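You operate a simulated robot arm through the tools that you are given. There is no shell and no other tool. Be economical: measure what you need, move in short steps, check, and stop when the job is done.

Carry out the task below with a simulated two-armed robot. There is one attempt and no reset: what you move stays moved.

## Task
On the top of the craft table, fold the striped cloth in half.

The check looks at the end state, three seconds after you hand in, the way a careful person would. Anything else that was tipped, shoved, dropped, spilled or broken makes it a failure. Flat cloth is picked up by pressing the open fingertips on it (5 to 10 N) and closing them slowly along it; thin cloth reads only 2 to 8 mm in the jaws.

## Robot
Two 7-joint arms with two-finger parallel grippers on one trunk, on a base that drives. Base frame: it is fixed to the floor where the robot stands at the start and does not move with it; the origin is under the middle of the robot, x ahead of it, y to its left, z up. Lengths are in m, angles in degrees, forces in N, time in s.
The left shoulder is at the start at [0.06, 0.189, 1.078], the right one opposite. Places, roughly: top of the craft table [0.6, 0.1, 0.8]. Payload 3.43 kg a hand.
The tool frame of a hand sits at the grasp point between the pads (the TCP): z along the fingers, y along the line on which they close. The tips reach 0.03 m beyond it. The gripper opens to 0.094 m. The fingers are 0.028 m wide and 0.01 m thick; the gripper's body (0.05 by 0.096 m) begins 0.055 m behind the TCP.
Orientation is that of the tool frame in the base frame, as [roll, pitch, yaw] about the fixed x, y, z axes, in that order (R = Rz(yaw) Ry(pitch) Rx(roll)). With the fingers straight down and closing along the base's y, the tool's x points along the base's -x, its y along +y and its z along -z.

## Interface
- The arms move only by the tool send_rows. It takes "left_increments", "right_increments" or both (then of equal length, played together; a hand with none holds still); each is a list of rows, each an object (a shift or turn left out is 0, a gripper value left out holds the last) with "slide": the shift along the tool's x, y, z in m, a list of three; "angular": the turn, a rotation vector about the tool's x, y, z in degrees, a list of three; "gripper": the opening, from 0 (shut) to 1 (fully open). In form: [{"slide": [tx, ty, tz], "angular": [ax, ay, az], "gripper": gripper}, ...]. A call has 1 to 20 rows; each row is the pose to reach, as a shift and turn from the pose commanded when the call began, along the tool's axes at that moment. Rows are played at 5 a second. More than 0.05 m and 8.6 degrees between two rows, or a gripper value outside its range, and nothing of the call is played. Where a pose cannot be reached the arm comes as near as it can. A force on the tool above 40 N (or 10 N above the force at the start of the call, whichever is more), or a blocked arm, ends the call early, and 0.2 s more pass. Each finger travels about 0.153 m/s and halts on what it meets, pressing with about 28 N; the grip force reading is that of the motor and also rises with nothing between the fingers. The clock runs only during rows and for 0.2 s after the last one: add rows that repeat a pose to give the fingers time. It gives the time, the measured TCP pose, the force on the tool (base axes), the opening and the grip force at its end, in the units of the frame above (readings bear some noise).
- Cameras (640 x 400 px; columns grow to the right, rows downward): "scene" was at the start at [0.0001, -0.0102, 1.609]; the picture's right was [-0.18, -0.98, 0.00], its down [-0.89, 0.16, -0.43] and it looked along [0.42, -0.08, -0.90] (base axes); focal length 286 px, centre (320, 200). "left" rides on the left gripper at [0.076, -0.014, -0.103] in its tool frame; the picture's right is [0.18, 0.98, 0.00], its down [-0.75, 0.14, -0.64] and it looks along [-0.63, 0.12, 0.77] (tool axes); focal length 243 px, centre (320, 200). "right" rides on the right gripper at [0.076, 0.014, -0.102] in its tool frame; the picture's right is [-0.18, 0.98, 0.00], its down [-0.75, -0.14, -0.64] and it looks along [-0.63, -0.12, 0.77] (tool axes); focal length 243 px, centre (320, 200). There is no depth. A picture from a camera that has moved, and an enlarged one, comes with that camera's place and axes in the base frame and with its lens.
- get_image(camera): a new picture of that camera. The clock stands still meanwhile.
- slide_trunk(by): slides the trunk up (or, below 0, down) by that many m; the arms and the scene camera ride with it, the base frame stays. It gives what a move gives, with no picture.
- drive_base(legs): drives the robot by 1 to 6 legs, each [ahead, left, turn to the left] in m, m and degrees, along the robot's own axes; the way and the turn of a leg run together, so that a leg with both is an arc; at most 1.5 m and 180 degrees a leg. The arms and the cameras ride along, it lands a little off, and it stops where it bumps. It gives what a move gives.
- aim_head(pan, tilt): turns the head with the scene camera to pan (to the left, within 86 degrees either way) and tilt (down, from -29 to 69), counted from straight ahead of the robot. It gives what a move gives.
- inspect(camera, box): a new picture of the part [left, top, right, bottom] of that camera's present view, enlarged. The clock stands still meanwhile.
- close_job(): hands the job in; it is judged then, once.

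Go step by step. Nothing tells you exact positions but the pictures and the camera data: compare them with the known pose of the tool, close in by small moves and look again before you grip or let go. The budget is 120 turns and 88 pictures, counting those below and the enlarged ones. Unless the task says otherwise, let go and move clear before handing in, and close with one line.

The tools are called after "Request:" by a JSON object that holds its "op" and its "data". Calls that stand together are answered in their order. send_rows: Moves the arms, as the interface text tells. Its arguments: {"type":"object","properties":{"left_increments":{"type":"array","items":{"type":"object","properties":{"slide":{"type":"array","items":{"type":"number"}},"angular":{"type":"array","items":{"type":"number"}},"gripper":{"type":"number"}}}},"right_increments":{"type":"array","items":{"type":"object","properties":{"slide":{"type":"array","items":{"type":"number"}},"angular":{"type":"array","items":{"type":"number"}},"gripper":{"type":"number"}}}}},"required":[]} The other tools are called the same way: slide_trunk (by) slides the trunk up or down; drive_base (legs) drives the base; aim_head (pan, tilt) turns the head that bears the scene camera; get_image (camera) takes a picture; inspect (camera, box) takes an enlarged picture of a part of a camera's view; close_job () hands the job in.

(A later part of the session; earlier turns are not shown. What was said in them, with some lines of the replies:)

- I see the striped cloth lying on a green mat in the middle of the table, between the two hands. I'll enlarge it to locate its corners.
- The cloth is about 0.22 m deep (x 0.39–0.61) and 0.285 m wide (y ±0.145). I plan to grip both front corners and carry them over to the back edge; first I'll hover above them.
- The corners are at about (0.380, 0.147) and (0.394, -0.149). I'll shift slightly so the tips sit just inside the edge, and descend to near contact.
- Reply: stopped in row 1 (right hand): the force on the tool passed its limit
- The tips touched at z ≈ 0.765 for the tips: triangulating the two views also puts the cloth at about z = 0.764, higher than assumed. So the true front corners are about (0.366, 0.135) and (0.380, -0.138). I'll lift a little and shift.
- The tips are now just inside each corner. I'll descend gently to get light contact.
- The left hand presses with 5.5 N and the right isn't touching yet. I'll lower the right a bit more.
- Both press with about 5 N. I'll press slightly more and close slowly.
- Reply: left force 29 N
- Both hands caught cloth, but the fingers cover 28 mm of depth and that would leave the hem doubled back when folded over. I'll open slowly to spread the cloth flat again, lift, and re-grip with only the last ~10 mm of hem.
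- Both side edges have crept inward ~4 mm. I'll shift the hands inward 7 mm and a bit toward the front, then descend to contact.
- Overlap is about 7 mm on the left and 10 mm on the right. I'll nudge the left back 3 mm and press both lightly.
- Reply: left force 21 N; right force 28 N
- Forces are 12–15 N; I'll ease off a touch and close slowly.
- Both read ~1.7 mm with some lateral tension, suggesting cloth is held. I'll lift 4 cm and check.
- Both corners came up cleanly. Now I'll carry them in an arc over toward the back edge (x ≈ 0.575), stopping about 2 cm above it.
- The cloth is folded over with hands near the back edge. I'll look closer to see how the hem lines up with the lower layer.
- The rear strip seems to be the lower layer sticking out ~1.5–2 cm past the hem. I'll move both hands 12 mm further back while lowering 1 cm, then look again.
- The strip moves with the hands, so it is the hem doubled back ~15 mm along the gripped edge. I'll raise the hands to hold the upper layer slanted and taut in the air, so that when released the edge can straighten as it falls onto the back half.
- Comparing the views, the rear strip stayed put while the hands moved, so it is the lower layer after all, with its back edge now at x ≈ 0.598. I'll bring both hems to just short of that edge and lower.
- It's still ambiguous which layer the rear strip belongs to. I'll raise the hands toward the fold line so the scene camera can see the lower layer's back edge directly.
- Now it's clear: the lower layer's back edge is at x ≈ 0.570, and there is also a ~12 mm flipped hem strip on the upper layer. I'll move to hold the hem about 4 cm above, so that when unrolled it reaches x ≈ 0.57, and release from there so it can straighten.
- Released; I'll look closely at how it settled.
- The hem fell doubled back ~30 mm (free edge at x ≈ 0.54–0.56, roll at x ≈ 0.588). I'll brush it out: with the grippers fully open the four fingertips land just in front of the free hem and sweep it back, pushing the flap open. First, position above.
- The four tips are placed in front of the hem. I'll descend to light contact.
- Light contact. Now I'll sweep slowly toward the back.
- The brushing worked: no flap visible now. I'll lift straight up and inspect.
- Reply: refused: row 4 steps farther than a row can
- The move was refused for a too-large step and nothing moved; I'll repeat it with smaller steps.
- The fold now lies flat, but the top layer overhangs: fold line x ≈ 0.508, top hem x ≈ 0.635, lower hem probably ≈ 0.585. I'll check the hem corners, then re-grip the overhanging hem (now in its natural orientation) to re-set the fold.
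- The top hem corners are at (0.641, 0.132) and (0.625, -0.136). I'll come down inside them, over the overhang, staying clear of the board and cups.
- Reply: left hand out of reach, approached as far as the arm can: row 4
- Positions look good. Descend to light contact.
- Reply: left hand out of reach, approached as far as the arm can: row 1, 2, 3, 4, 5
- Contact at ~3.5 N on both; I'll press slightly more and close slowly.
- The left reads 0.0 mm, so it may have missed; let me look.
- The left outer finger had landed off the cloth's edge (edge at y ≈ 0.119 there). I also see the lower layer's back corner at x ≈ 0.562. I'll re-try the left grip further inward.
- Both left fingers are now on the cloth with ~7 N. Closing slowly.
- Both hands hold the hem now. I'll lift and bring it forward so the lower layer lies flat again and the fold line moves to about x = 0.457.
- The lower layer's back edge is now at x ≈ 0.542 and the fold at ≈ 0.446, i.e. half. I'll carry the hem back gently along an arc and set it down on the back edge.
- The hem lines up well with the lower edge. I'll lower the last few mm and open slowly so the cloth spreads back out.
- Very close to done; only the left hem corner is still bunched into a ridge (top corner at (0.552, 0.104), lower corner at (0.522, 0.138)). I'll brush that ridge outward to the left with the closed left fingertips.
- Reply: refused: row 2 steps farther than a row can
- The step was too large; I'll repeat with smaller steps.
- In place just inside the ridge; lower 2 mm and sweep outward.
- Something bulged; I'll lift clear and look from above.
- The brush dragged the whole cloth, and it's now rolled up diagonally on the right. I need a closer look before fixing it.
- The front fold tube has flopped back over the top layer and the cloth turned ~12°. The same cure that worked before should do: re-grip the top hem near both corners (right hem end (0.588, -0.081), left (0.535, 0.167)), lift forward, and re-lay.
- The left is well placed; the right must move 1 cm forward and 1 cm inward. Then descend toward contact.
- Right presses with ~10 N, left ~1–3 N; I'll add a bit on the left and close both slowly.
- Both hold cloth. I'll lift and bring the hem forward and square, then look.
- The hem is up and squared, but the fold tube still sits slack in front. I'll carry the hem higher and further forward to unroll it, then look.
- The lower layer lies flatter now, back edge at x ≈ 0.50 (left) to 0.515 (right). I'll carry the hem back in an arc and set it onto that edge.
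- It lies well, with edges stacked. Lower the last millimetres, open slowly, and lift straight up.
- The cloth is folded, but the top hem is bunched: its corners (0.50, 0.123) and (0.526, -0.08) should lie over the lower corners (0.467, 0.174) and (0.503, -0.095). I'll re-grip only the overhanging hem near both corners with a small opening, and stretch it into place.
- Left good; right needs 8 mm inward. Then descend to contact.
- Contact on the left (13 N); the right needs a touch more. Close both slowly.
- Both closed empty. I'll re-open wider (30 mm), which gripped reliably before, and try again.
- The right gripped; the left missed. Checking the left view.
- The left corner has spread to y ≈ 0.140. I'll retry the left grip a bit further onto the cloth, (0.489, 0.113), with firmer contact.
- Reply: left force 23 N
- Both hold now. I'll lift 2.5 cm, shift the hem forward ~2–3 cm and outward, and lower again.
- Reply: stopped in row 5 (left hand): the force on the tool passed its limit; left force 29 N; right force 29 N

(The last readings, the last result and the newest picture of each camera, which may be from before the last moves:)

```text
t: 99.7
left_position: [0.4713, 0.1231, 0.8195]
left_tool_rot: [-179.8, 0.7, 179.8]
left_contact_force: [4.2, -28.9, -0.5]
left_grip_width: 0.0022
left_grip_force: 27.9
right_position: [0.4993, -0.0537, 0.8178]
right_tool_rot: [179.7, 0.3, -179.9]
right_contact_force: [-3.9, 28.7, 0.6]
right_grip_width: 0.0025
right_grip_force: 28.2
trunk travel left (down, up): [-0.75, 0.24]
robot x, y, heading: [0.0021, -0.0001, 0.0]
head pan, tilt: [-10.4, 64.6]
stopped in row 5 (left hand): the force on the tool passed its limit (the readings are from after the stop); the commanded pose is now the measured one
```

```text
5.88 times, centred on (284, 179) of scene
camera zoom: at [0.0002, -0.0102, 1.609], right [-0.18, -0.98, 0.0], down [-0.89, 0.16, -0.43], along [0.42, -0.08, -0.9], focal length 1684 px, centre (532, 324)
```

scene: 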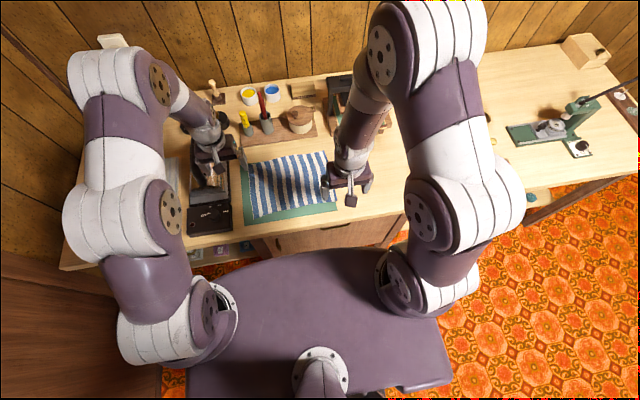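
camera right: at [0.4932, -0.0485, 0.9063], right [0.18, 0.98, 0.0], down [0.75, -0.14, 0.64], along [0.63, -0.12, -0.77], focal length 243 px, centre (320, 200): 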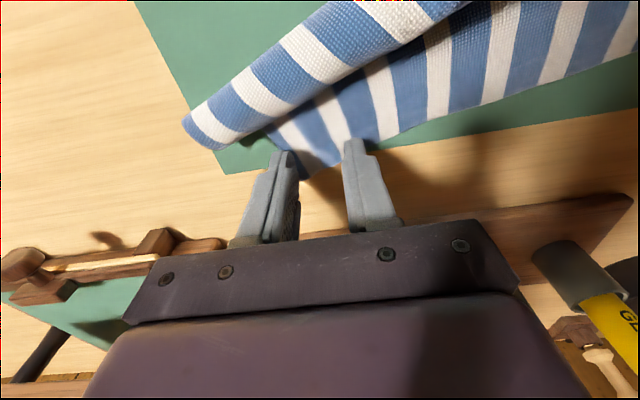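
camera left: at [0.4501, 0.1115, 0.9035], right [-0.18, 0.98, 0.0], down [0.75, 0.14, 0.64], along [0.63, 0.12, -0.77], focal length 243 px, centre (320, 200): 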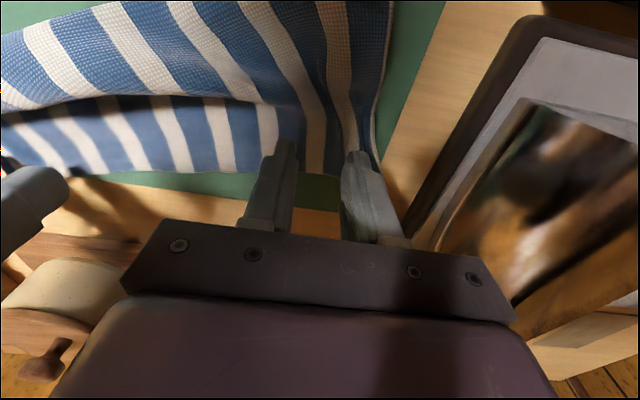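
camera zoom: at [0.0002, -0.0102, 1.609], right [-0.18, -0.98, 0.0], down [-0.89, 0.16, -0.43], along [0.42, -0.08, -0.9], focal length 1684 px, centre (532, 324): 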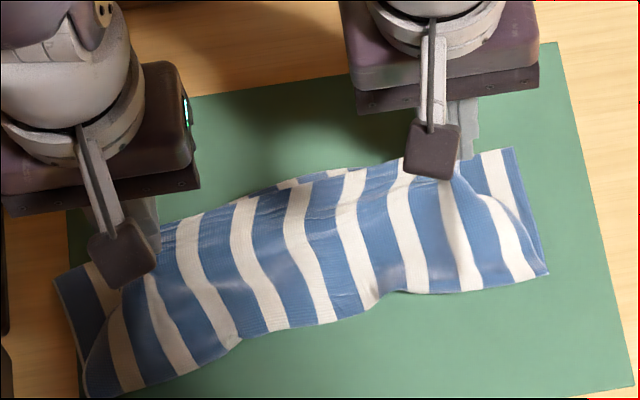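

The hem is taut and nearly above the lower edge. I'll ease the tension, set it down slightly further forward, then open while shifting outward so the outer fingers spread the corners.

Request:
{"op": "send_rows", "data": {"left_increments": [{"slide": [0.002, -0.002, 0.003]}, {"slide": [0.004, -0.002, 0.01]}, {"slide": [0.005, -0.002, 0.017]}, {"slide": [0.005, -0.002, 0.021]}, {"slide": [0.005, -0.002, 0.0222]}, {"slide": [0.005, -0.002, 0.0222]}], "right_increments": [{"slide": [0.002, 0.002, 0.003]}, {"slide": [0.004, 0.002, 0.01]}, {"slide": [0.006, 0.002, 0.017]}, {"slide": [0.006, 0.002, 0.02]}, {"slide": [0.006, 0.002, 0.021]}, {"slide": [0.006, 0.002, 0.021]}]}}

```text
t: 101.1
left_position: [0.4647, 0.1226, 0.796]
left_tool_rot: [-179.9, 0.5, 179.9]
left_contact_force: [0.9, -26.6, 10.9]
left_grip_width: 0.0023
left_grip_force: 28.0
right_position: [0.4927, -0.0537, 0.7968]
right_tool_rot: [179.8, 0.3, -180.0]
right_contact_force: [-3.4, 26.8, 0.1]
right_grip_width: 0.0026
right_grip_force: 28.0
trunk travel left (down, up): [-0.75, 0.24]
robot x, y, heading: [-0.0002, 0.0007, 0.3]
head pan, tilt: [-10.4, 64.6]
```

Request:
{"op": "send_rows", "data": {"left_increments": [{"slide": [0, -0.002, 0]}, {"slide": [0, -0.003, 0]}, {"slide": [0, -0.002, 0], "gripper": 0.03}, {"slide": [0, 0.0, 0], "gripper": 0.06}, {"slide": [0, 0.002, 0], "gripper": 0.1}, {"slide": [0, 0.004, 0], "gripper": 0.14}, {"slide": [0, 0.006, 0], "gripper": 0.18}, {"slide": [0, 0.008, 0], "gripper": 0.22}, {"slide": [0, 0.01, 0], "gripper": 0.26}, {"slide": [0, 0.012, 0], "gripper": 0.3}, {"slide": [0, 0.014, 0], "gripper": 0.34}, {"slide": [0, 0.014, 0]}, {"slide": [0, 0.014, -0.01]}, {"slide": [0, 0.014, -0.035]}, {"slide": [0, 0.014, -0.075]}, {"slide": [0.01, 0.025, -0.11]}, {"slide": [0.02, 0.04, -0.14]}, {"slide": [0.03, 0.06, -0.155]}, {"slide": [0.03, 0.06, -0.155]}], "right_increments": [{"slide": [0, 0.002, 0.0004]}, {"slide": [0, 0.003, 0.0006]}, {"slide": [0, 0.002, 0.0006], "gripper": 0.03}, {"slide": [0, 0.0, 0.0006], "gripper": 0.06}, {"slide": [0, -0.002, 0.0006], "gripper": 0.1}, {"slide": [0, -0.004, 0.0006], "gripper": 0.14}, {"slide": [0, -0.006, 0.0006], "gripper": 0.18}, {"slide": [0, -0.008, 0.0006], "gripper": 0.22}, {"slide": [0, -0.01, 0.0006], "gripper": 0.26}, {"slide": [0, -0.012, 0.0006], "gripper": 0.3}, {"slide": [0, -0.014, 0.0006], "gripper": 0.34}, {"slide": [0, -0.014, 0.0006]}, {"slide": [0, -0.014, -0.01]}, {"slide": [0, -0.014, -0.035]}, {"slide": [0, -0.014, -0.075]}, {"slide": [0.01, -0.04, -0.11]}, {"slide": [0.02, -0.07, -0.14]}, {"slide": [0.03, -0.1, -0.155]}, {"slide": [0.03, -0.1, -0.155]}]}}

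Request:
{"op": "inspect", "data": {"camera": "scene", "box": [236, 145, 332, 213]}}

```text
t: 105.1
left_position: [0.4322, 0.1835, 0.9489]
left_tool_rot: [-179.9, 0.5, 179.9]
left_contact_force: [1.1, -0.4, -0.7]
left_grip_width: 0.0318
left_grip_force: 0.1
right_position: [0.4621, -0.1564, 0.9508]
right_tool_rot: [179.8, 0.2, -180.0]
right_contact_force: [-1.0, 0.7, -0.9]
right_grip_width: 0.0318
right_grip_force: 0.0
trunk travel left (down, up): [-0.75, 0.24]
robot x, y, heading: [0.0012, 0.0019, -0.0]
head pan, tilt: [-10.4, 64.6]
```

```text
5.88 times, centred on (284, 179) of scene
camera zoom: at [0.001, -0.0102, 1.609], right [-0.18, -0.98, 0.0], down [-0.89, 0.16, -0.43], along [0.42, -0.08, -0.9], focal length 1684 px, centre (532, 324)
```

zoom: 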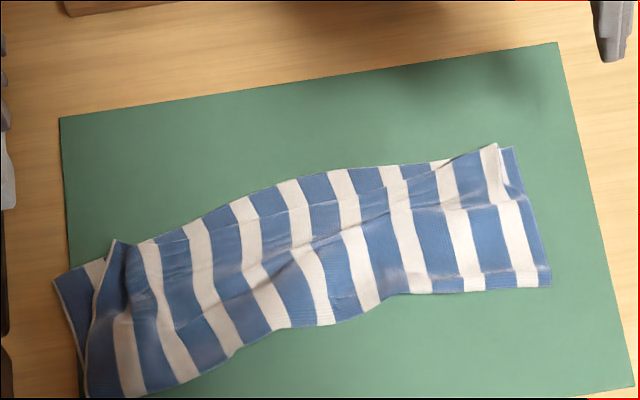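

The upper half now lies on the lower half. The right corners match within about 1 cm and the left within about 2–3 cm, with some wrinkles left. Nothing else on the table looks moved and both hands are clear, so I'm handing in.

Request:
{"op": "close_job", "data": {}}

```text
The job is handed in.
```

I folded the striped cloth in half on the craft table and handed the job in, but it is a loose fold. The layers line up within about 1 cm at the right corner and 2–3 cm at the left. The top layer is wrinkled, and the cloth ended up a few centimetres forward of where it started and slightly turned. From the last pictures, nothing else on the table looks moved, and both hands are clear.
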